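You operate a simulated robot arm through the tools that you are given. There is no shell and no other tool.

Carry out the task below with a simulated robot arm. There is one attempt and no reset: what you move stays moved.

Task
End the rinse: warming and stirring off, teal plate up, tank drained.
Fine: both buttons off before the water goes, warm slider back to 20; shut the outlet valve once the tank is empty.

Only the result counts: the job must be done as asked and must still hold three seconds after the hand-in. Knocking over, shifting, dropping, spilling or breaking anything else fails it.

Robot
A 7-joint arm with a two-finger parallel gripper, fixed in place. Base frame: the origin is at the foot of the arm, x ahead of it, y to its left, z up; the work surface is at about z = 420. Readings come in mm, degrees, newtons and seconds.
Its first joint turns from -132.0 to 132.0 degrees. Payload 3.91 kg.
Tool frame: the origin (TCP) lies between the finger pads and is the grasp point; the fingertips stand 30 mm ahead of it; z points along the fingers, y is the line along which they close. The gripper opens to 110 mm. The fingers are 20 mm wide and 10 mm thick; the gripper's body (48 by 112 mm) begins 55 mm behind the TCP.
Orientation is that of the tool frame in the base frame, as a unit quaternion [x, y, z, w]. With the fingers straight down and closing along the base's y, the tool's x points along the base's -x, its y along +y and its z along -z.

Tools
- The arm moves only by the tool jog_arm. Its argument "commands" is a list of rows, each an object of numbers (a shift or turn left out is 0, a gripper value left out holds the last): "tx", "ty", "tz": the shift along the tool's x, y, z in mm; "rx", "ry", "rz": the turn, a rotation vector about the tool's x, y, z in degrees; "fingers": the gripper command, from -1 (fully open) to 1 (shut), values between in proportion. In form: [{"tx": .., "ty": .., "tz": .., "rx": .., "ry": .., "rz": .., "fingers": ..}, ...]. A call has 1 to 20 rows; each row is the pose to reach, as a shift and turn from the pose commanded when the call began, along the tool's axes at that moment. Rows are played at 5 a second. More than 50 mm and 8.6 degrees between two rows, or a gripper value outside its range, and nothing of the call is played. A pose out of reach is approached as far as the arm can. The call stops where the force on the tool passes 90 N (or 10 N more than at its start, if that is more) or the arm is blocked; 0.2 s more then pass. The fingers move at their own pace (about 108 mm/s each) and stop on an object; they squeeze with about 41 N. The grip force told is the motor's: it shows also when the fingers shut on nothing. Time passes only in rows, and 0.2 s behind the last, so rows that repeat a pose let the fingers close. It gives the time, the measured TCP pose, the force on the tool (base axes), the opening and the grip force at its end, in the units of the frame above (readings bear some noise), with the torque about the TCP (base axes, N m) and any sound that the robot's microphone picked up.
- Cameras (640 x 400 px; columns grow to the right, rows downward): "scene" is fixed at [399.5, 649.4, 1600.2]; the picture's right is [0.17, 0.98, 0.00], its down [0.98, -0.17, -0.05] and it looks along [-0.05, 0.01, -1.00] (base axes); focal length 214 px, centre (320, 200). "wrist" rides on the gripper at [72, 17, -103] in the tool frame; the picture's right is [-0.23, 0.97, 0.00], its down [-0.76, -0.18, -0.62] and it looks along [-0.61, -0.14, 0.78] (tool axes); focal length 222 px, centre (320, 200). There is no depth. A picture from a camera that has moved, and an enlarged one, comes with that camera's place and axes in the base frame and with its lens.
- capture(camera): a new picture of that camera. It takes no simulated time.
- inspect(camera, box): a new picture of the part [left, top, right, bottom] of that camera's present view, enlarged. It takes no simulated time.
- job_done(): hands the job in; it is judged then, once.

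Places have to be worked out from the pictures, the camera data and where the tool is seen. Open the gripper and draw the arm clear of the work before you hand the job in, unless the task says otherwise.

The tools are called after ">>>" as a command line: name --argument value ..., lists and objects as JSON in quotes. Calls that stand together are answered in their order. jog_arm: Moves the arm, as the interface text tells. Its arguments: {"type":"object","properties":{"commands":{"type":"array"}},"required":["commands"]} The other tools are called the same way: capture (camera) takes a picture; inspect (camera, box) takes an enlarged picture of a part of a camera's view; job_done () hands the job in.

At the start:

```text
time_s: 0.0
tcp_pos: [326.9, 538.0, 1210.9]
orientation: [0.001, 1.0, 0.0, 0.0]
force: [0.2, -0.6, -0.7]
wrist_torque: [-0.01, -0.01, 0.02]
opening: 109.8
grip_force: 0.0
```

scene: 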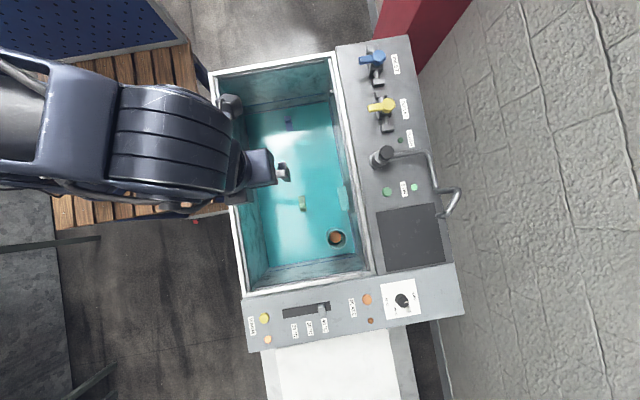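
wrist: 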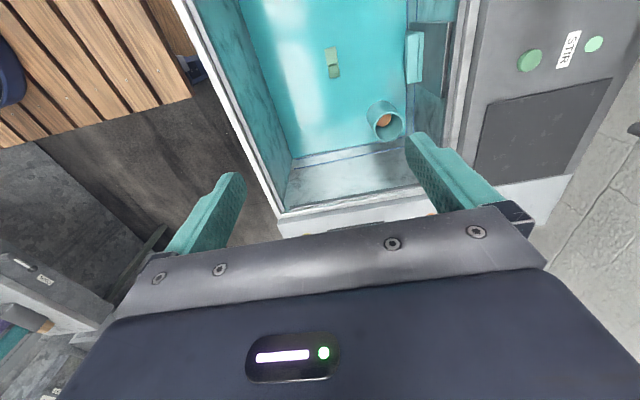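

I'll start by looking closely at the panel areas in the scene view to identify controls.

>>> inspect --camera "scene" --box '[240, 260, 400, 360]'

>>> inspect --camera "scene" --box '[340, 30, 470, 120]'

>>> inspect --camera "scene" --box '[340, 110, 470, 200]'

>>> inspect --camera "scene" --box '[340, 190, 480, 330]'

>>> inspect --camera "scene" --box '[200, 50, 380, 180]'

>>> inspect --camera "scene" --box '[220, 160, 380, 300]'

```text
4.00 times, centred on (320, 310) of scene
camera zoom: at [399.5, 649.4, 1600.2], right [0.17, 0.98, 0.0], down [0.98, -0.17, -0.05], along [-0.05, 0.01, -1.0], focal length 858 px, centre (320, -240)
```

zoom: 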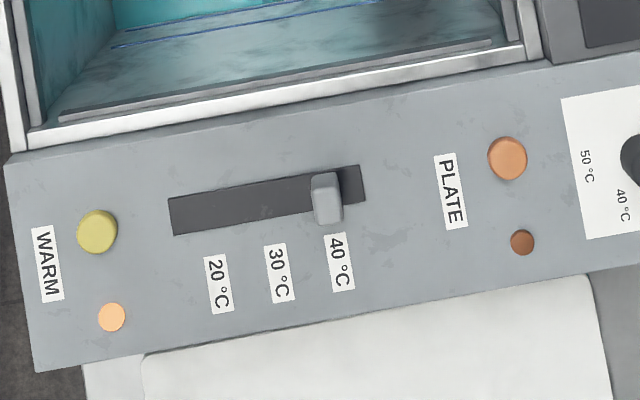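

```text
4.44 times, centred on (405, 75) of scene
camera zoom: at [399.5, 649.4, 1600.2], right [0.17, 0.98, 0.0], down [0.98, -0.17, -0.05], along [-0.05, 0.01, -1.0], focal length 953 px, centre (-58, 756)
```

zoom: 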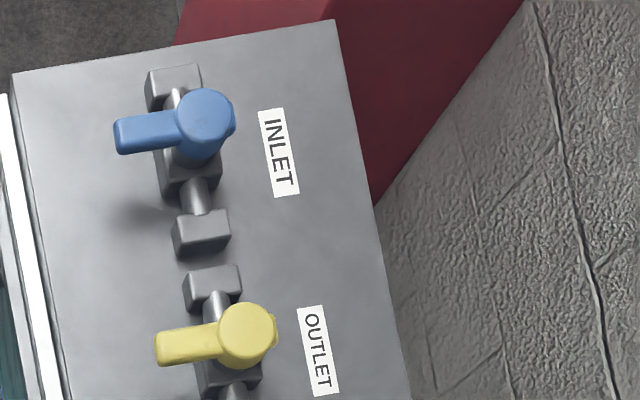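

```text
4.44 times, centred on (405, 155) of scene
camera zoom: at [399.5, 649.4, 1600.2], right [0.17, 0.98, 0.0], down [0.98, -0.17, -0.05], along [-0.05, 0.01, -1.0], focal length 953 px, centre (-58, 400)
```

zoom: 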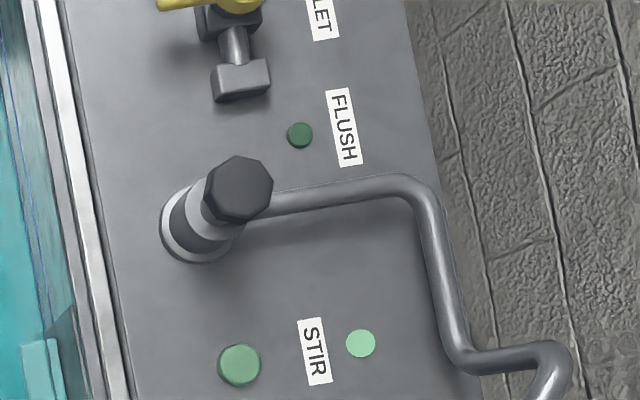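

```text
2.86 times, centred on (410, 260) of scene
camera zoom: at [399.5, 649.4, 1600.2], right [0.17, 0.98, 0.0], down [0.98, -0.17, -0.05], along [-0.05, 0.01, -1.0], focal length 613 px, centre (63, 29)
```

zoom: 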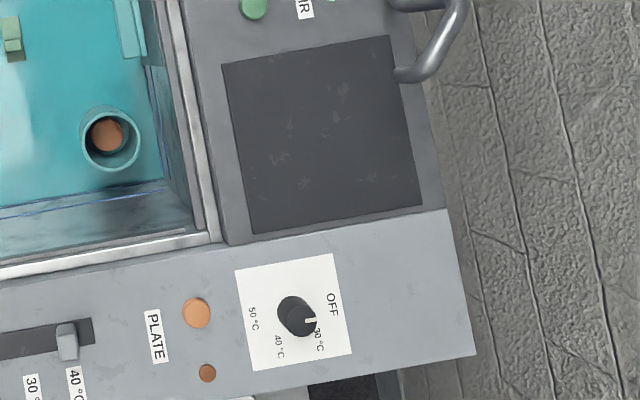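

```text
3.08 times, centred on (290, 115) of scene
camera zoom: at [399.5, 649.4, 1600.2], right [0.17, 0.98, 0.0], down [0.98, -0.17, -0.05], along [-0.05, 0.01, -1.0], focal length 660 px, centre (412, 462)
```

zoom: 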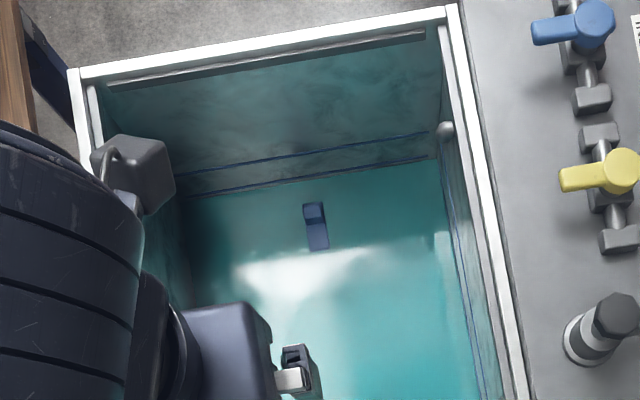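

```text
2.86 times, centred on (300, 230) of scene
camera zoom: at [399.5, 649.4, 1600.2], right [0.17, 0.98, 0.0], down [0.98, -0.17, -0.05], along [-0.05, 0.01, -1.0], focal length 613 px, centre (377, 114)
```

zoom: 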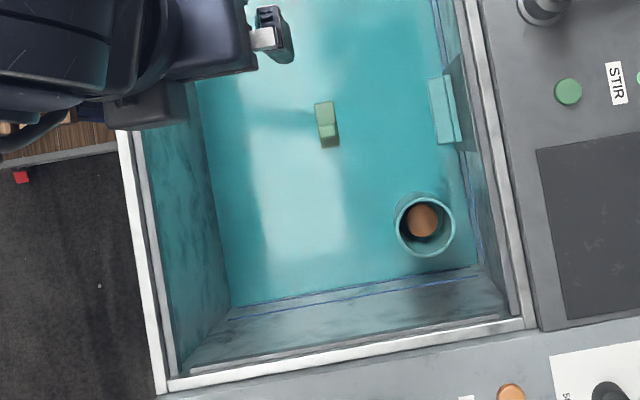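

The STIR lamp (bright green) and WARM lamp (bright orange) seem on; PLATE and FLUSH look dark. I'll look closer from the wrist camera at the tank and its teal items before moving.

>>> inspect --camera "wrist" --box '[300, 0, 500, 160]'

>>> inspect --camera "wrist" --box '[180, 0, 340, 120]'

>>> inspect --camera "wrist" --box '[480, 0, 640, 200]'

>>> inspect --camera "wrist" --box '[0, 220, 140, 400]'

```text
2.50 times, centred on (400, 80) of wrist
camera zoom: at [254.4, 555.2, 1313.5], right [0.23, 0.97, 0.0], down [0.76, -0.18, 0.62], along [0.61, -0.14, -0.78], focal length 555 px, centre (120, 500)
```

zoom: 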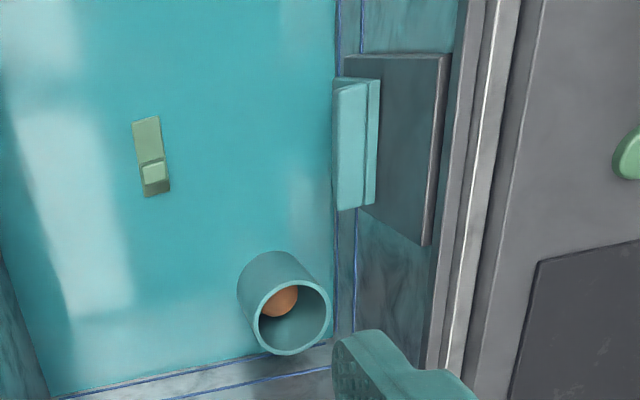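

```text
3.33 times, centred on (260, 60) of wrist
camera zoom: at [254.4, 555.2, 1313.5], right [0.23, 0.97, 0.0], down [0.76, -0.18, 0.62], along [0.61, -0.14, -0.78], focal length 740 px, centre (520, 667)
```

zoom: 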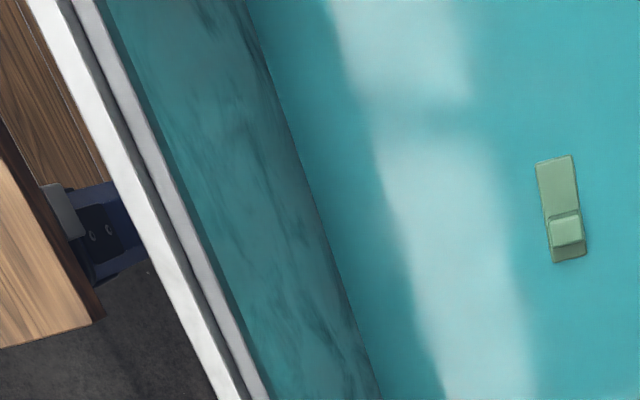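

```text
2.00 times, centred on (560, 100) of wrist
camera zoom: at [254.4, 555.2, 1313.5], right [0.23, 0.97, 0.0], down [0.76, -0.18, 0.62], along [0.61, -0.14, -0.78], focal length 444 px, centre (-160, 400)
```

zoom: 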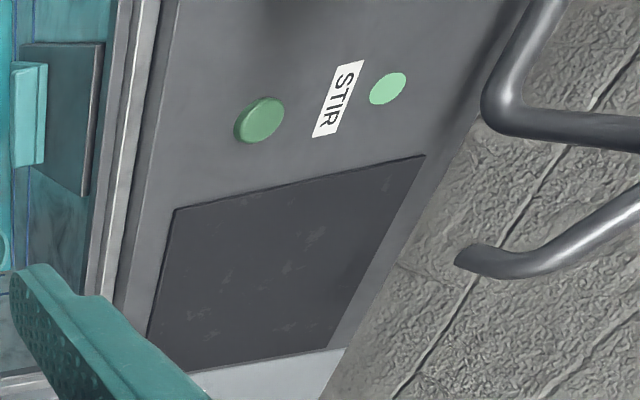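

```text
2.22 times, centred on (70, 310) of wrist
camera zoom: at [254.4, 555.2, 1313.5], right [0.23, 0.97, 0.0], down [0.76, -0.18, 0.62], along [0.61, -0.14, -0.78], focal length 494 px, centre (876, -44)
```

zoom: 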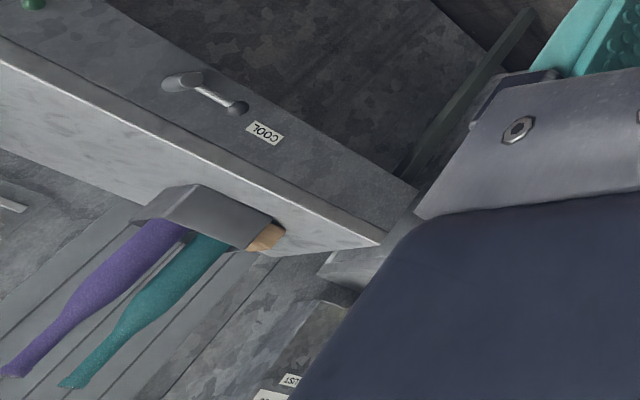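

The teal part sits on the tank's +y wall around (363, 747, 727), and the counter top is about z≈880. I'll turn the tool so the wrist camera faces +y, and come down moderately over the tank to look.

>>> jog_arm --commands '[{"tx": -3, "ty": 2, "tz": 18, "rz": -7.5}, {"tx": -6, "ty": 4, "tz": 36, "rz": -15}, {"tx": -9, "ty": 6, "tz": 54, "rz": -22.5}, {"tx": -12, "ty": 8, "tz": 72, "rz": -30}, {"tx": -15, "ty": 10, "tz": 90, "rz": -37.5}, {"tx": -18, "ty": 12, "tz": 108, "rz": -45}, {"tx": -21, "ty": 14, "tz": 126, "rz": -52.5}, {"tx": -24, "ty": 16, "tz": 144, "rz": -60}, {"tx": -27, "ty": 18, "tz": 162, "rz": -67.5}, {"tx": -30, "ty": 20, "tz": 180, "rz": -75}, {"tx": -33, "ty": 22, "tz": 198, "rz": -82.5}, {"tx": -36, "ty": 24, "tz": 210, "rz": -90}]'

>>> capture --camera "wrist"

>>> capture --camera "scene"

```text
time_s: 2.6
tcp_pos: [364.0, 562.4, 1000.9]
orientation: [0.708, -0.706, 0.0, 0.0]
force: [-0.6, 0.4, 0.6]
wrist_torque: [0.0, -0.04, 0.01]
opening: 110.1
grip_force: 0.0
```

```text
taken
camera wrist: at [347.2, 489.9, 1103.8], right [-0.97, 0.22, 0.0], down [0.17, 0.76, 0.62], along [0.14, 0.61, -0.78], focal length 222 px, centre (320, 200)
```

wrist: 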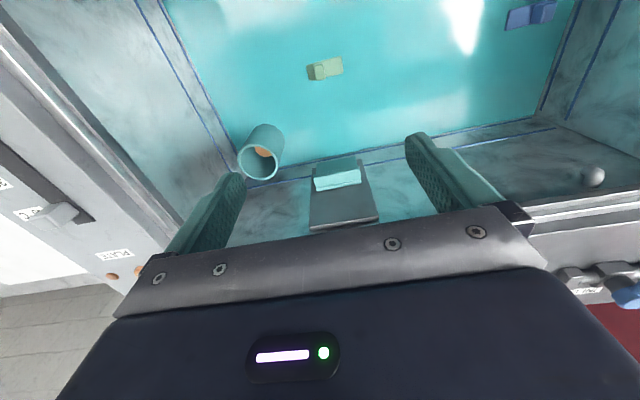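

```text
taken
```

scene: 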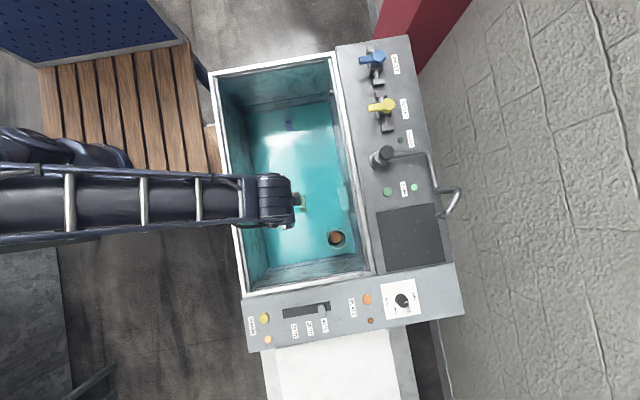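

>>> inspect --camera "wrist" --box '[280, 130, 400, 240]'

>>> inspect --camera "wrist" --box '[220, 100, 310, 190]'

>>> inspect --camera "wrist" --box '[290, 40, 370, 100]'

>>> inspect --camera "wrist" --box '[480, 0, 640, 200]'

```text
3.64 times, centred on (340, 185) of wrist
camera zoom: at [347.2, 489.9, 1103.8], right [-0.97, 0.22, 0.0], down [0.17, 0.76, 0.62], along [0.14, 0.61, -0.78], focal length 808 px, centre (247, 254)
```

zoom: 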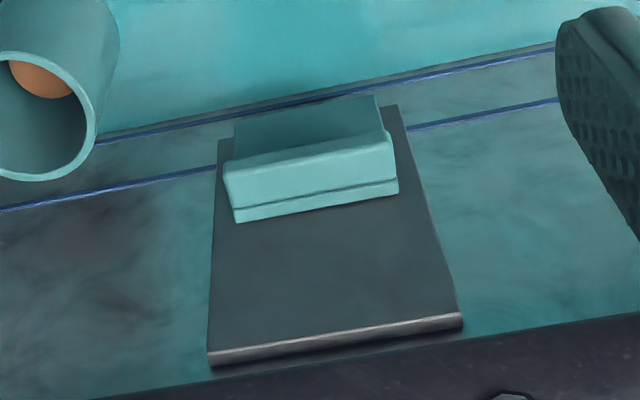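

```text
4.44 times, centred on (265, 145) of wrist
camera zoom: at [347.2, 489.9, 1103.8], right [-0.97, 0.22, 0.0], down [0.17, 0.76, 0.62], along [0.14, 0.61, -0.78], focal length 987 px, centre (564, 444)
```

zoom: 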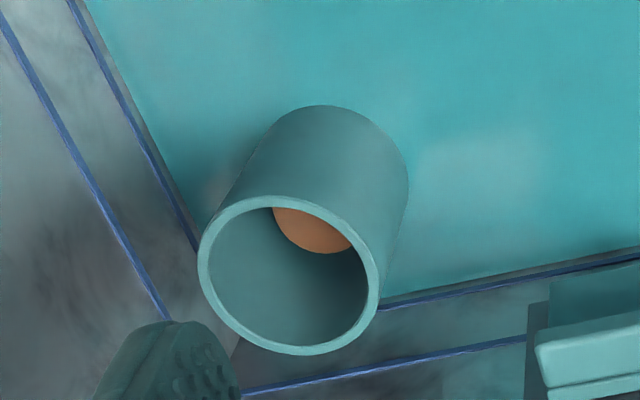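

```text
6.67 times, centred on (330, 70) of wrist
camera zoom: at [347.2, 489.9, 1103.8], right [-0.97, 0.22, 0.0], down [0.17, 0.76, 0.62], along [0.14, 0.61, -0.78], focal length 1481 px, centre (253, 1067)
```

zoom: 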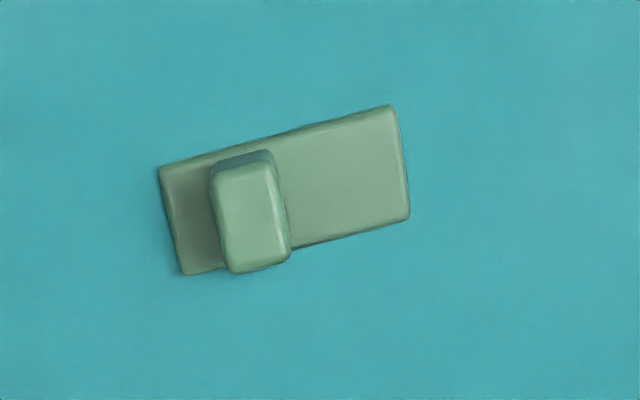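

```text
2.00 times, centred on (560, 100) of wrist
camera zoom: at [347.2, 489.9, 1103.8], right [-0.97, 0.22, 0.0], down [0.17, 0.76, 0.62], along [0.14, 0.61, -0.78], focal length 444 px, centre (-160, 400)
```

zoom: 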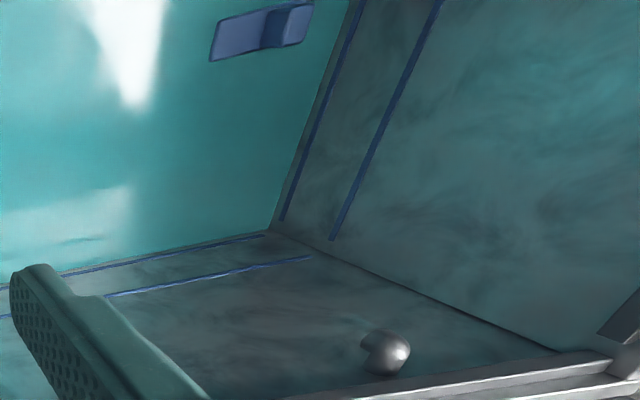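

The teal plate is a block with a ledge on a dark guide panel on the +y wall, apparently at the low end of its guide. First I'll handle the WARM controls: turn the tool back and move over the front panel at a safe height.

>>> jog_arm --commands '[{"tx": 6, "ty": -21, "rz": 6.5}, {"tx": 12, "ty": -42, "rz": 13}, {"tx": 18, "ty": -63, "rz": 19.5}, {"tx": 24, "ty": -84, "rz": 26}, {"tx": 30, "ty": -105, "rz": 32.5}, {"tx": 36, "ty": -126, "rz": 39}, {"tx": 42, "ty": -147, "rz": 45.5}, {"tx": 48, "ty": -168, "rz": 52}, {"tx": 54, "ty": -189, "rz": 58.5}, {"tx": 60, "ty": -210, "rz": 65}, {"tx": 66, "ty": -231, "rz": 71.5}, {"tx": 72, "ty": -252, "rz": 78}, {"tx": 78, "ty": -273, "rz": 84}, {"tx": 82, "ty": -294, "rz": 90}]'

>>> capture --camera "wrist"

>>> capture --camera "scene"

```text
time_s: 5.6
tcp_pos: [656.3, 480.5, 1000.5]
orientation: [0.0, 1.0, 0.0, 0.001]
force: [-0.7, -0.4, 0.3]
wrist_torque: [0.0, -0.04, 0.0]
opening: 110.0
grip_force: 0.1
```

```text
taken
camera wrist: at [583.8, 498.4, 1103.5], right [0.23, 0.97, 0.0], down [0.76, -0.18, 0.62], along [0.61, -0.14, -0.78], focal length 222 px, centre (320, 200)
```

wrist: 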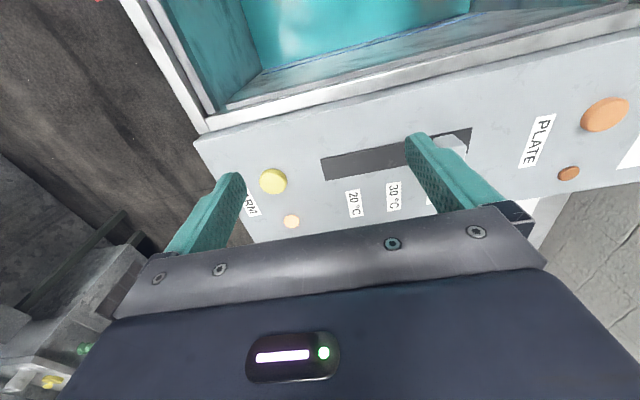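

```text
taken
```

scene: 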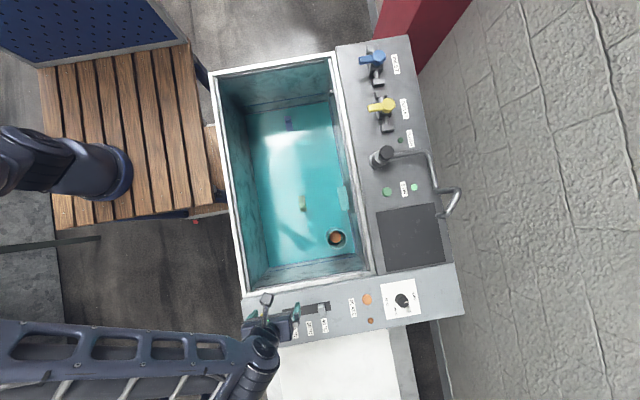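

WARM looks to be near (700, 420) with its top roughly z≈890–914. I'll shut the fingers and hover above it to refine.

>>> jog_arm --commands '[{"tx": -15, "ty": -20, "tz": 10, "fingers": 1}, {"tx": -30, "ty": -40, "tz": 20, "fingers": 1}, {"tx": -44, "ty": -60, "tz": 35, "fingers": 1}, {"tx": -44, "ty": -60, "tz": 35, "fingers": 1}]'

>>> capture --camera "wrist"

>>> inspect --camera "scene" --box '[220, 260, 380, 360]'

```text
time_s: 6.6
tcp_pos: [701.2, 419.0, 965.7]
orientation: [0.001, 1.0, 0.001, 0.001]
force: [0.0, -0.5, 0.8]
wrist_torque: [-0.01, -0.03, -0.03]
opening: 0.0
grip_force: 37.3
```

```text
taken
camera wrist: at [629.0, 437.3, 1068.2], right [0.23, 0.97, 0.0], down [0.76, -0.18, 0.62], along [0.61, -0.14, -0.78], focal length 222 px, centre (320, 200)
```

wrist: 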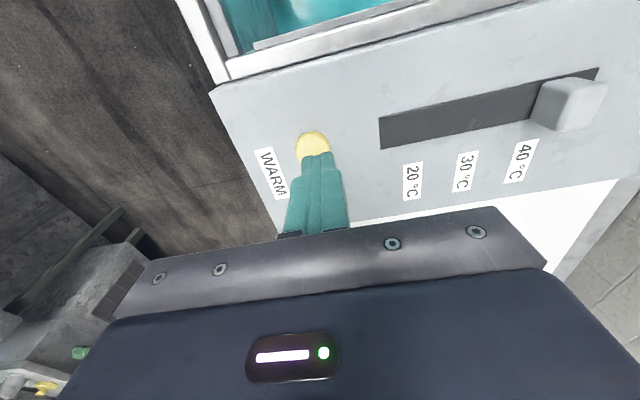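

```text
4.00 times, centred on (300, 310) of scene
camera zoom: at [399.5, 649.4, 1600.2], right [0.17, 0.98, 0.0], down [0.98, -0.17, -0.05], along [-0.05, 0.01, -1.0], focal length 858 px, centre (400, -240)
```

zoom: 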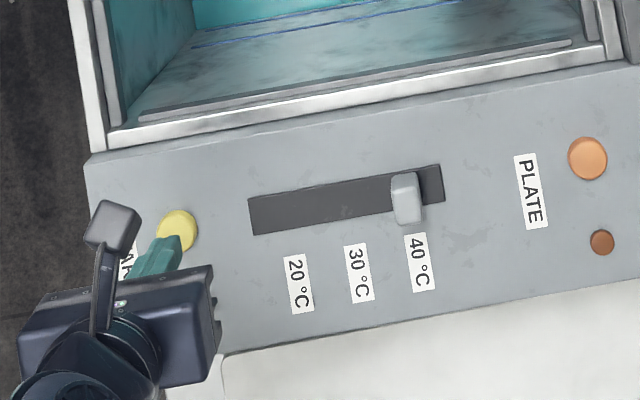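

The button centre works out near (709, 414), top around z≈890. I'll shift over it and descend to just above, then press in small steps.

>>> jog_arm --commands '[{"tx": -4, "ty": -3, "tz": 10}, {"tx": -8, "ty": -5, "tz": 20}, {"tx": -8, "ty": -5, "tz": 32}, {"tx": -8, "ty": -5, "tz": 35}]'

>>> capture --camera "wrist"

>>> inspect --camera "scene" --box '[220, 280, 320, 360]'

```text
time_s: 7.6
tcp_pos: [708.6, 415.8, 930.2]
orientation: [0.0, 1.0, -0.001, -0.001]
force: [-0.8, -0.1, -0.1]
wrist_torque: [0.02, -0.03, 0.03]
opening: 0.0
grip_force: 37.8
```

```text
taken
camera wrist: at [636.3, 432.7, 1033.4], right [0.23, 0.97, 0.0], down [0.76, -0.18, 0.62], along [0.61, -0.14, -0.78], focal length 222 px, centre (320, 200)
```

wrist: 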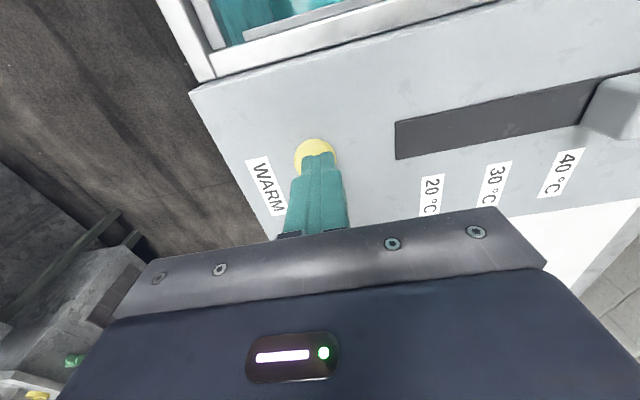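

```text
5.00 times, centred on (270, 320) of scene
camera zoom: at [399.5, 649.4, 1600.2], right [0.17, 0.98, 0.0], down [0.98, -0.17, -0.05], along [-0.05, 0.01, -1.0], focal length 1072 px, centre (570, -400)
```

zoom: 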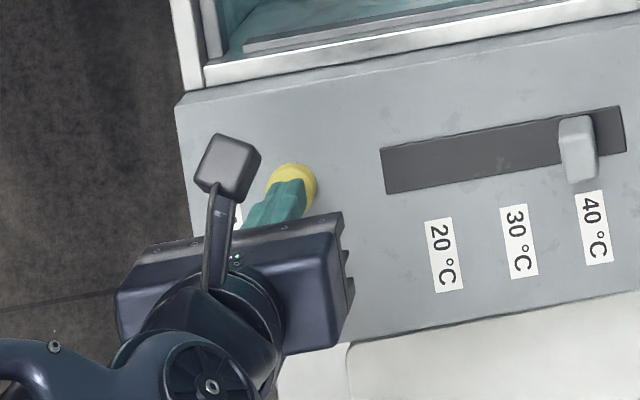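

The fingertips are directly above the yellow WARM cap. I'll press down in small steps.

>>> jog_arm --commands '[{"ty": -2, "tz": 3}, {"ty": -2, "tz": 6}, {"ty": -2, "tz": 8}, {"ty": -2, "tz": 10}]'

>>> inspect --camera "scene" --box '[220, 280, 320, 360]'

```text
time_s: 8.6
tcp_pos: [709.7, 413.1, 921.5]
orientation: [0.0, 1.0, 0.0, 0.001]
force: [0.0, -0.3, -0.1]
wrist_torque: [0.06, -0.01, -0.02]
opening: 0.0
grip_force: 37.5
```

```text
5.00 times, centred on (270, 320) of scene
camera zoom: at [399.5, 649.4, 1600.2], right [0.17, 0.98, 0.0], down [0.98, -0.17, -0.05], along [-0.05, 0.01, -1.0], focal length 1072 px, centre (570, -400)
```

zoom: 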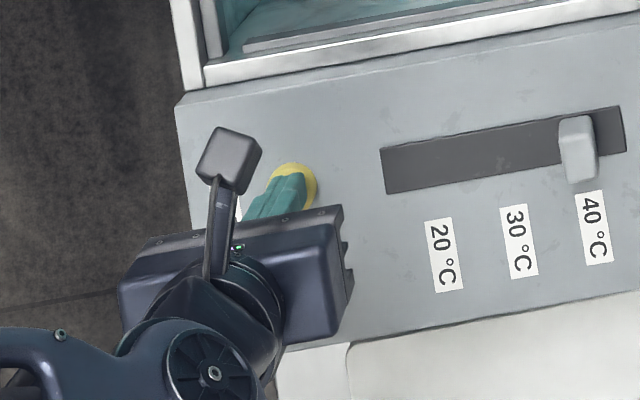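

No contact yet at tip height ~891. I continue down in 2 mm steps.

>>> jog_arm --commands '[{"tz": 2}, {"tz": 4}, {"tz": 6}]'

>>> capture --camera "wrist"

```text
time_s: 9.4
tcp_pos: [709.7, 413.2, 915.1]
orientation: [0.0, 1.0, 0.0, 0.0]
force: [-2.8, -5.0, 13.0]
wrist_torque: [-0.17, -0.01, -0.08]
opening: 0.2
grip_force: 37.5
heard: click
```

```text
taken
camera wrist: at [636.4, 430.5, 1017.7], right [0.23, 0.97, 0.0], down [0.76, -0.18, 0.62], along [0.61, -0.14, -0.78], focal length 222 px, centre (320, 200)
```

wrist: 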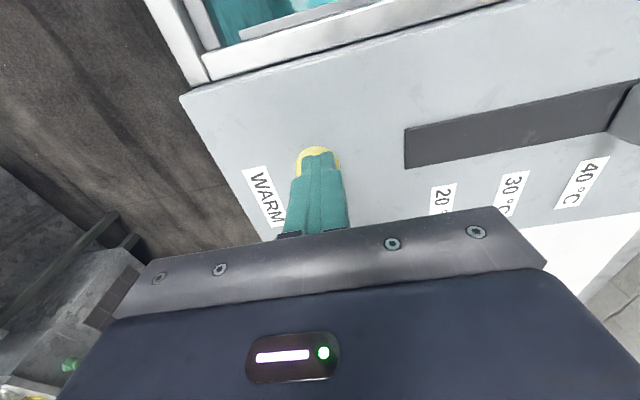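

A click was heard with 13 N at tip z≈885. I'll lift off straight up and move toward the slider to check the WARM lamp.

>>> jog_arm --commands '[{"tz": -10}, {"tz": -30}, {"tz": -55}, {"tx": 10, "ty": 40, "tz": -70}, {"tx": 20, "ty": 80, "tz": -70}, {"tx": 30, "ty": 120, "tz": -70}]'

>>> inspect --camera "scene" --box '[220, 260, 380, 360]'

>>> capture --camera "wrist"

```text
time_s: 10.8
tcp_pos: [679.0, 534.0, 983.8]
orientation: [0.0, 1.0, 0.0, 0.0]
force: [0.4, -1.3, 0.5]
wrist_torque: [0.04, 0.01, -0.02]
opening: 0.0
grip_force: 37.8
```

```text
4.00 times, centred on (300, 310) of scene
camera zoom: at [399.5, 649.4, 1600.2], right [0.17, 0.98, 0.0], down [0.98, -0.17, -0.05], along [-0.05, 0.01, -1.0], focal length 858 px, centre (400, -240)
```

zoom: 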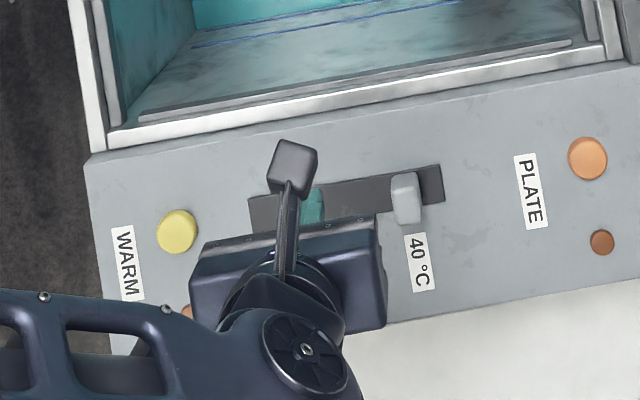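

```text
taken
camera wrist: at [605.8, 551.4, 1087.2], right [0.23, 0.97, 0.0], down [0.76, -0.18, 0.62], along [0.61, -0.14, -0.78], focal length 222 px, centre (320, 200)
```

wrist: 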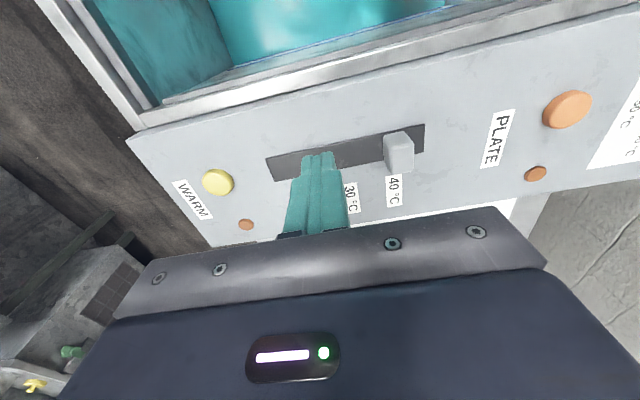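

WARM's lamp is now dark, like the PLATE lamp, so warming is off. Now I look closely at the slider handle.

>>> inspect --camera "wrist" --box '[200, 100, 460, 240]'

>>> inspect --camera "wrist" --box '[360, 110, 440, 210]'

```text
2.46 times, centred on (330, 170) of wrist
camera zoom: at [605.8, 551.4, 1087.2], right [0.23, 0.97, 0.0], down [0.76, -0.18, 0.62], along [0.61, -0.14, -0.78], focal length 547 px, centre (295, 274)
```

zoom: 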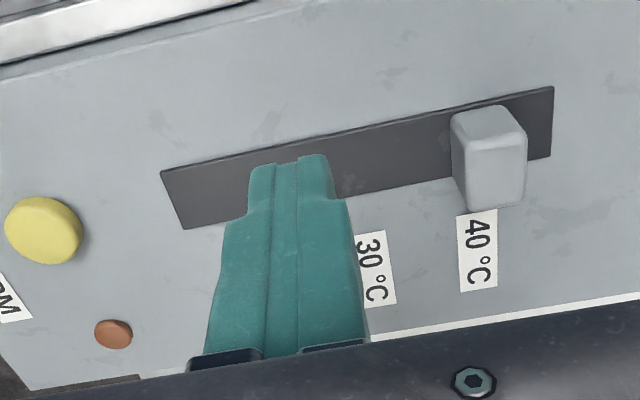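

```text
4.00 times, centred on (400, 160) of wrist
camera zoom: at [605.8, 551.4, 1087.2], right [0.23, 0.97, 0.0], down [0.76, -0.18, 0.62], along [0.61, -0.14, -0.78], focal length 888 px, centre (0, 360)
```

zoom: 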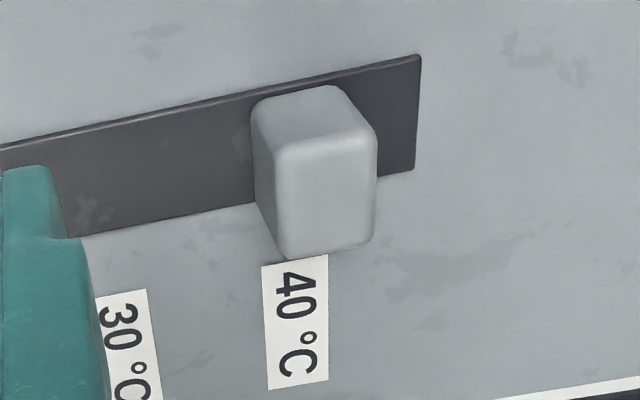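

The handle top is near (714, 602, 905). I'll open the fingers to ~60 mm and hover above it for a check.

>>> jog_arm --commands '[{"tx": -12, "ty": 24, "tz": 0, "fingers": -0.1}, {"tx": -24, "ty": 48, "tz": 5, "fingers": -0.1}, {"tx": -35, "ty": 68, "tz": 20, "fingers": -0.1}, {"tx": -35, "ty": 68, "tz": 20, "fingers": -0.1}]'

>>> capture --camera "wrist"

>>> inspect --camera "scene" --box '[240, 260, 400, 360]'

```text
time_s: 11.8
tcp_pos: [713.7, 602.2, 966.9]
orientation: [0.0, 1.0, 0.0, 0.0]
force: [-0.1, -0.1, -0.9]
wrist_torque: [0.0, 0.02, 0.01]
opening: 60.3
grip_force: 0.1
```

```text
taken
camera wrist: at [639.5, 619.4, 1067.4], right [0.23, 0.97, 0.0], down [0.76, -0.18, 0.62], along [0.61, -0.14, -0.78], focal length 222 px, centre (320, 200)
```

wrist: 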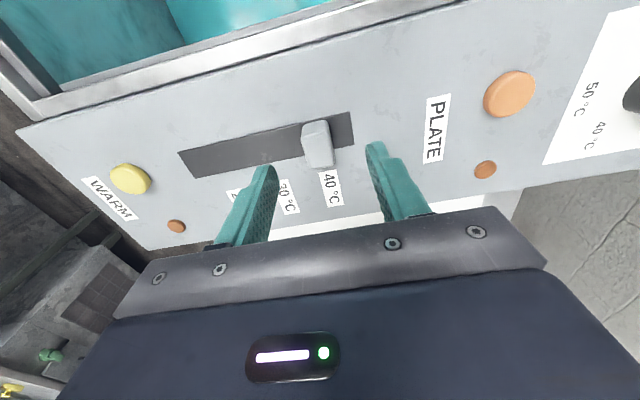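

```text
4.00 times, centred on (320, 310) of scene
camera zoom: at [399.5, 649.4, 1600.2], right [0.17, 0.98, 0.0], down [0.98, -0.17, -0.05], along [-0.05, 0.01, -1.0], focal length 858 px, centre (320, -240)
```

zoom: 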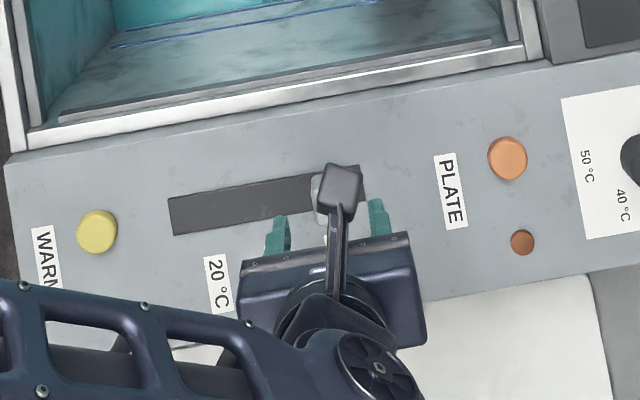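

The handle lies centred between the fingers. I'll go down to tip z≈888, then close on it gently.

>>> jog_arm --commands '[{"tx": -3, "tz": 20, "fingers": -0.1}, {"tx": -3, "tz": 38, "fingers": -0.1}, {"tx": -3, "tz": 48, "fingers": -0.1}, {"tx": -3, "tz": 48, "fingers": 1}, {"tx": -3, "tz": 48, "fingers": 1}, {"tx": -3, "tz": 48, "fingers": 1}]'

>>> capture --camera "wrist"

```text
time_s: 13.2
tcp_pos: [716.5, 601.0, 917.0]
orientation: [0.0, 1.0, 0.001, 0.001]
force: [-7.5, -17.7, 3.2]
wrist_torque: [-0.2, 0.45, -0.1]
opening: 21.3
grip_force: 45.2
```

```text
taken
camera wrist: at [643.7, 618.3, 1019.7], right [0.23, 0.97, 0.0], down [0.76, -0.18, 0.62], along [0.61, -0.14, -0.78], focal length 222 px, centre (320, 200)
```

wrist: 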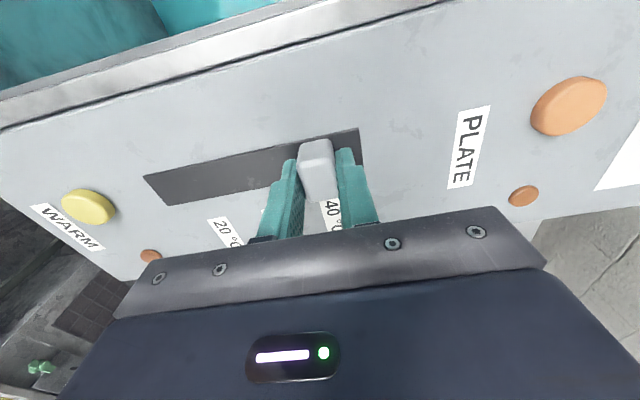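

The handle is gripped (21 mm). The 40→20 label spacing works out to 100 mm toward -y, so I'll drag it slowly that far.

>>> jog_arm --commands '[{"ty": -8, "fingers": 1}, {"ty": -16, "fingers": 1}, {"ty": -24, "fingers": 1}, {"ty": -32, "fingers": 1}, {"ty": -40, "fingers": 1}, {"ty": -48, "fingers": 1}, {"ty": -56, "fingers": 1}, {"ty": -64, "fingers": 1}, {"ty": -72, "fingers": 1}, {"ty": -80, "fingers": 1}, {"ty": -88, "fingers": 1}, {"ty": -94, "fingers": 1}, {"ty": -97, "fingers": 1}, {"ty": -97, "fingers": 1}]'

>>> capture --camera "wrist"

>>> inspect --camera "scene" --box '[240, 260, 400, 360]'

```text
time_s: 16.2
tcp_pos: [716.2, 504.3, 917.1]
orientation: [0.0, 1.0, 0.0, 0.0]
force: [-20.1, -2.7, -1.9]
wrist_torque: [0.02, 0.02, -0.07]
opening: 21.5
grip_force: 44.8
```

```text
taken
camera wrist: at [643.8, 521.4, 1019.7], right [0.23, 0.97, 0.0], down [0.76, -0.18, 0.62], along [0.61, -0.14, -0.78], focal length 222 px, centre (320, 200)
```

wrist: 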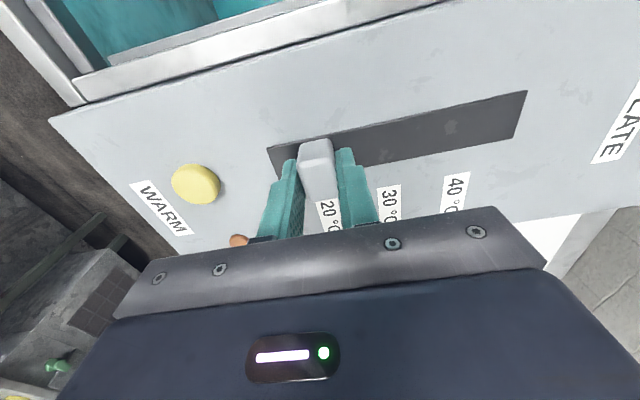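

```text
4.00 times, centred on (320, 310) of scene
camera zoom: at [399.5, 649.4, 1600.2], right [0.17, 0.98, 0.0], down [0.98, -0.17, -0.05], along [-0.05, 0.01, -1.0], focal length 858 px, centre (320, -240)
```

zoom: 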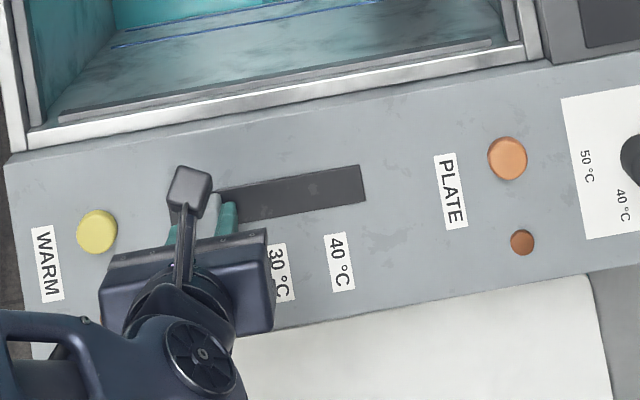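

The handle moved ~97 mm; comparing with its position at the 40 label, it needs about 3 mm more. I'll nudge it and watch the force for a stop.

>>> jog_arm --commands '[{"ty": -1.5, "fingers": 1}, {"ty": -3, "fingers": 1}, {"ty": -3, "fingers": 1}]'

>>> inspect --camera "wrist" --box '[220, 110, 420, 240]'

```text
time_s: 17.0
tcp_pos: [715.9, 501.6, 917.8]
orientation: [-0.001, 1.0, 0.0, 0.0]
force: [-18.4, -1.2, -5.4]
wrist_torque: [0.0, -0.09, -0.08]
opening: 21.4
grip_force: 45.5
```

```text
3.08 times, centred on (320, 175) of wrist
camera zoom: at [643.8, 518.5, 1019.7], right [0.23, 0.97, 0.0], down [0.76, -0.18, 0.62], along [0.61, -0.14, -0.78], focal length 684 px, centre (320, 277)
```

zoom: 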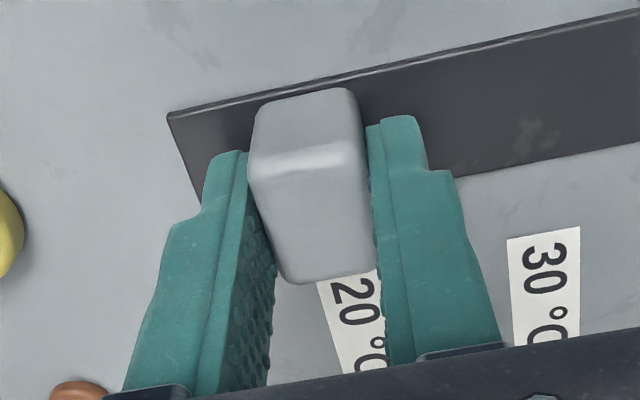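

The handle is at y≈501.6, about 100 mm from the start, with almost no lateral force. I'll release, rise, and verify.

>>> jog_arm --commands '[{"fingers": 0.2}, {"fingers": 0}, {"tz": -15, "fingers": 0}, {"tz": -40, "fingers": 0}, {"tz": -70, "fingers": 0}, {"tx": 45, "tz": -85, "fingers": 0}, {"tx": 90, "tz": -85, "fingers": 0}]'

>>> inspect --camera "scene" --box '[240, 260, 400, 360]'

>>> capture --camera "wrist"

```text
time_s: 18.6
tcp_pos: [626.7, 499.7, 1001.1]
orientation: [-0.001, 1.0, 0.001, 0.001]
force: [-0.2, -0.4, 0.6]
wrist_torque: [0.01, 0.06, 0.0]
opening: 55.0
grip_force: 0.0
```

```text
4.00 times, centred on (320, 310) of scene
camera zoom: at [399.5, 649.4, 1600.2], right [0.17, 0.98, 0.0], down [0.98, -0.17, -0.05], along [-0.05, 0.01, -1.0], focal length 858 px, centre (320, -240)
```

zoom: 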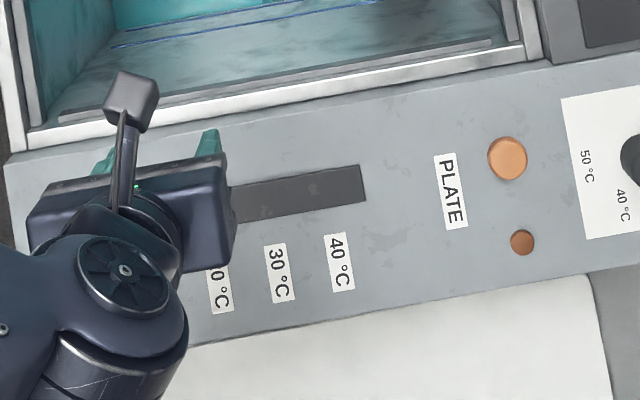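

```text
taken
camera wrist: at [554.9, 516.4, 1103.8], right [0.23, 0.97, 0.0], down [0.76, -0.18, 0.62], along [0.61, -0.14, -0.78], focal length 222 px, centre (320, 200)
```

wrist: 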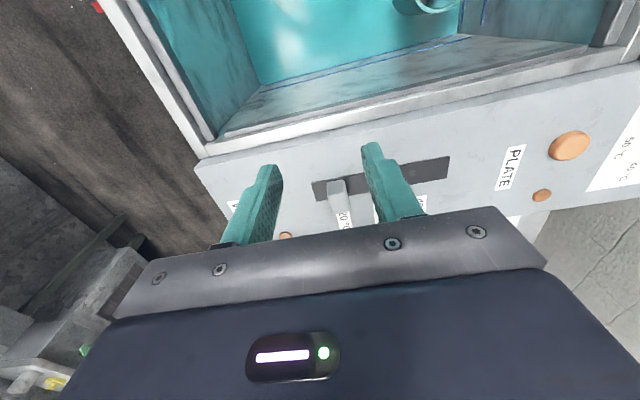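

The slider's handle now lines up with the 20 label. Next is STIR; the tap beside it stands up to z≈1010, so I'll cross at z≈1050 with the tool turned so the camera stays on the tank side.

>>> jog_arm --commands '[{"tx": 18, "ty": 25, "tz": -10, "rz": -6.5, "fingers": 1}, {"tx": 36, "ty": 50, "tz": -20, "rz": -13, "fingers": 1}, {"tx": 54, "ty": 75, "tz": -30, "rz": -19.5, "fingers": 1}, {"tx": 72, "ty": 100, "tz": -40, "rz": -26, "fingers": 1}, {"tx": 90, "ty": 125, "tz": -50, "rz": -32.5, "fingers": 1}, {"tx": 108, "ty": 150, "tz": -60, "rz": -39, "fingers": 1}, {"tx": 126, "ty": 175, "tz": -60, "rz": -45.5, "fingers": 1}, {"tx": 144, "ty": 200, "tz": -60, "rz": -52, "fingers": 1}, {"tx": 162, "ty": 225, "tz": -60, "rz": -58.5, "fingers": 1}, {"tx": 180, "ty": 250, "tz": -60, "rz": -65, "fingers": 1}, {"tx": 200, "ty": 275, "tz": -60, "rz": -71.5, "fingers": 1}, {"tx": 220, "ty": 300, "tz": -60, "rz": -78, "fingers": 1}, {"tx": 235, "ty": 320, "tz": -60, "rz": -84, "fingers": 1}, {"tx": 246, "ty": 340, "tz": -60, "rz": -90, "fingers": 1}]'

>>> capture --camera "wrist"

>>> capture --camera "scene"

>>> inspect --camera "scene" --box '[240, 260, 400, 360]'

```text
time_s: 21.6
tcp_pos: [382.4, 840.7, 1062.5]
orientation: [0.707, -0.707, 0.0, 0.0]
force: [-0.2, -0.9, 0.4]
wrist_torque: [0.04, 0.04, -0.02]
opening: 0.2
grip_force: 37.8
```

```text
taken
camera wrist: at [365.5, 768.7, 1164.6], right [-0.97, 0.23, 0.0], down [0.18, 0.76, 0.62], along [0.14, 0.61, -0.78], focal length 222 px, centre (320, 200)
```

wrist: 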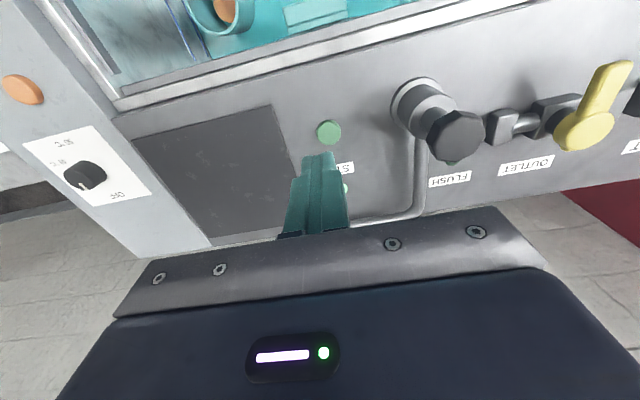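

```text
taken
```

scene: 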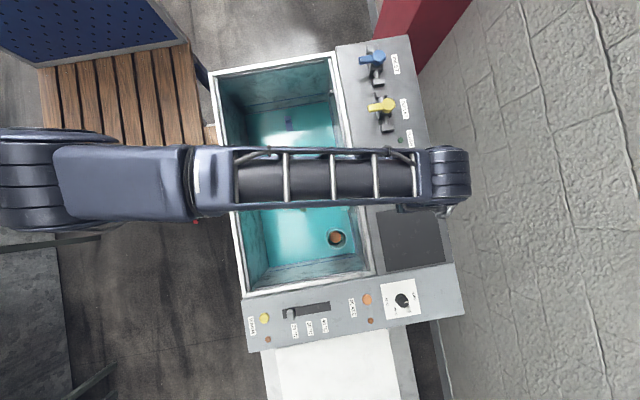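

```text
4.00 times, centred on (320, 310) of scene
camera zoom: at [399.5, 649.4, 1600.2], right [0.17, 0.98, 0.0], down [0.98, -0.17, -0.05], along [-0.05, 0.01, -1.0], focal length 858 px, centre (320, -240)
```

zoom: 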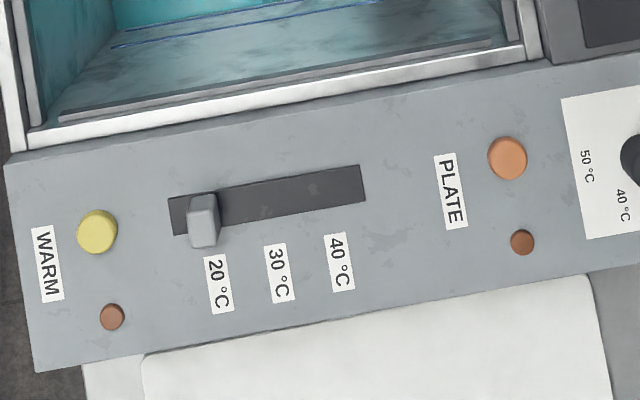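

WARM lamp dark and slider at 20 confirmed. STIR's green cap is near (376, 879); I'll move over it and lower to z≈960 (tip 930), then verify.

>>> jog_arm --commands '[{"tx": -13, "ty": 2, "tz": 20}, {"tx": -26, "ty": 4, "tz": 45}, {"tx": -38, "ty": 6, "tz": 75}, {"tx": -38, "ty": 6, "tz": 105}, {"tx": -38, "ty": 6, "tz": 105}]'

>>> capture --camera "wrist"

>>> capture --camera "scene"

```text
time_s: 22.8
tcp_pos: [373.7, 879.7, 957.4]
orientation: [0.707, -0.707, 0.0, 0.001]
force: [0.1, 0.4, -0.3]
wrist_torque: [0.04, 0.02, -0.02]
opening: 0.0
grip_force: 37.7
```

```text
taken
camera wrist: at [356.6, 806.3, 1058.9], right [-0.97, 0.23, 0.0], down [0.18, 0.76, 0.62], along [0.14, 0.61, -0.78], focal length 222 px, centre (320, 200)
```

wrist: 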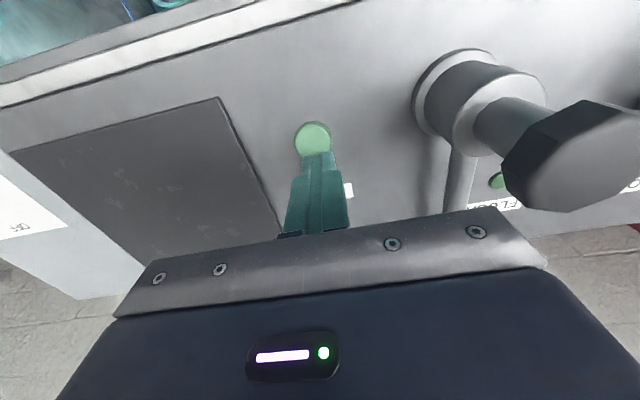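

```text
taken
```

scene: 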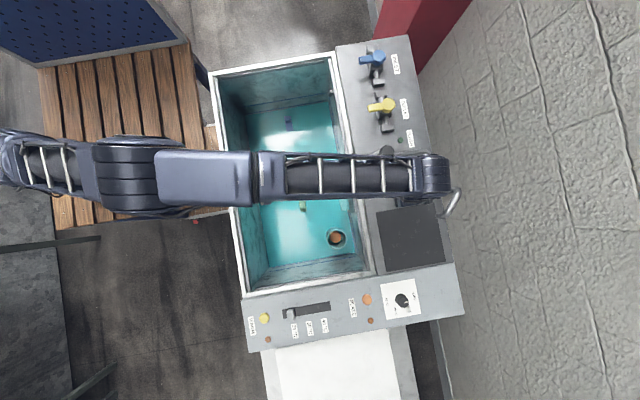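

The green cap is at about (378, 877), slightly off the tip; I'll correct and descend to just above it.

>>> jog_arm --commands '[{"tx": 2, "ty": -4, "tz": 10}, {"tx": 2, "ty": -4, "tz": 22}, {"tx": 2, "ty": -4, "tz": 32}, {"tx": 2, "ty": -4, "tz": 34}]'

>>> capture --camera "wrist"

>>> capture --camera "scene"

```text
time_s: 23.8
tcp_pos: [377.4, 876.3, 924.7]
orientation: [0.708, -0.706, -0.001, 0.0]
force: [-0.5, -0.1, 0.0]
wrist_torque: [0.01, -0.02, 0.01]
opening: 0.0
grip_force: 38.3
```

```text
taken
camera wrist: at [361.7, 804.3, 1025.7], right [-0.97, 0.23, 0.0], down [0.18, 0.76, 0.62], along [0.14, 0.61, -0.78], focal length 222 px, centre (320, 200)
```

wrist: 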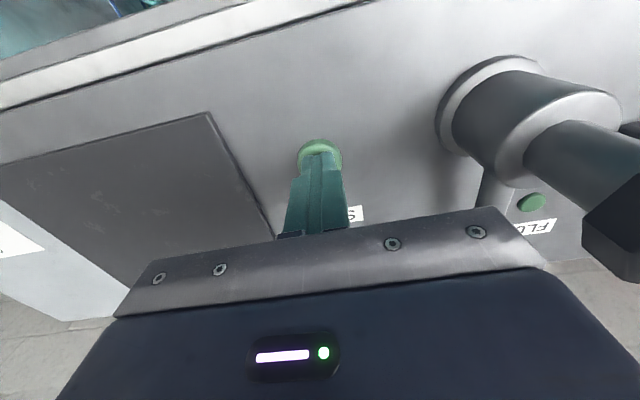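

```text
taken
```

scene: 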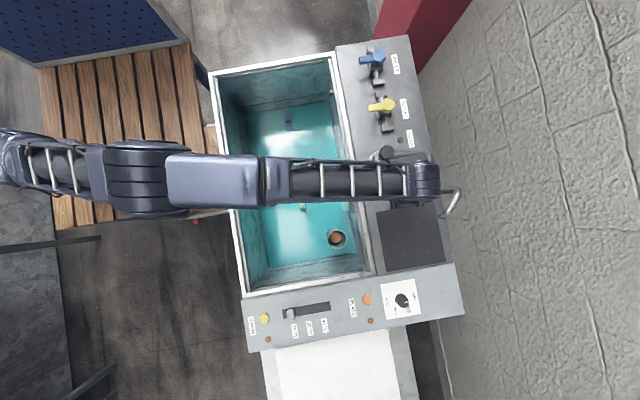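

The tips are over the STIR cap and the arm is clear of the tap. Pressing down in 2 mm steps.

>>> jog_arm --commands '[{"tz": 2}, {"tz": 4}, {"tz": 6}, {"tz": 8}]'

```text
time_s: 24.8
tcp_pos: [380.0, 877.7, 916.0]
orientation: [0.708, -0.706, -0.001, -0.001]
force: [0.0, -2.5, 7.4]
wrist_torque: [-0.08, 0.0, 0.0]
opening: 0.0
grip_force: 37.5
heard: click
```

Click heard at 7 N. I'll lift off straight up and check the STIR lamp.

>>> jog_arm --commands '[{"tz": -10}, {"tz": -35}, {"tz": -65}, {"tz": -100}, {"tx": 25, "tz": -135}, {"tx": 60, "tz": -150}, {"tx": 100, "tz": -150}]'

>>> capture --camera "wrist"

>>> capture --camera "scene"

```text
time_s: 26.4
tcp_pos: [379.0, 775.8, 1063.0]
orientation: [0.707, -0.707, 0.001, 0.001]
force: [0.2, -0.2, -1.0]
wrist_torque: [-0.04, -0.05, -0.01]
opening: 0.0
grip_force: 37.8
```

```text
taken
camera wrist: at [362.4, 704.3, 1165.8], right [-0.97, 0.23, 0.0], down [0.18, 0.76, 0.62], along [0.14, 0.61, -0.78], focal length 222 px, centre (320, 200)
```

wrist: 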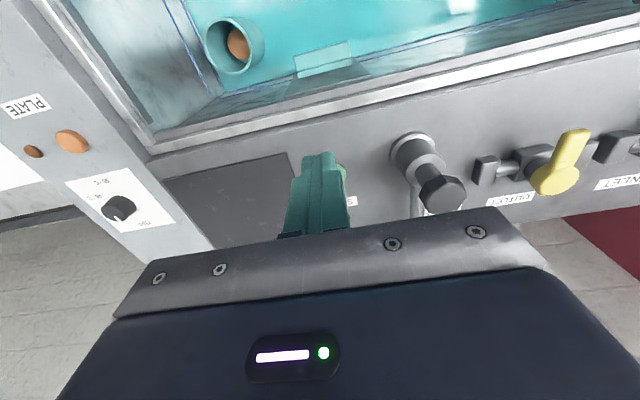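

```text
taken
```

scene: 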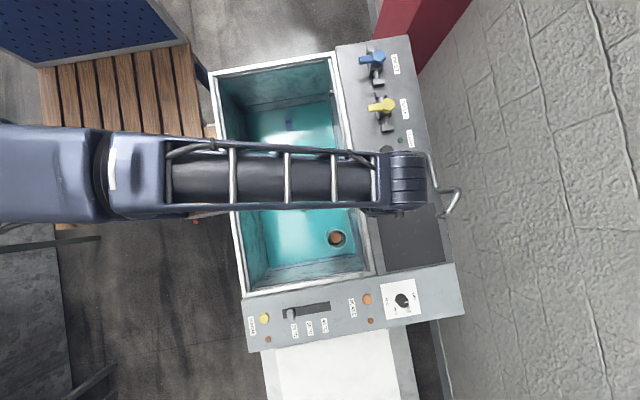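

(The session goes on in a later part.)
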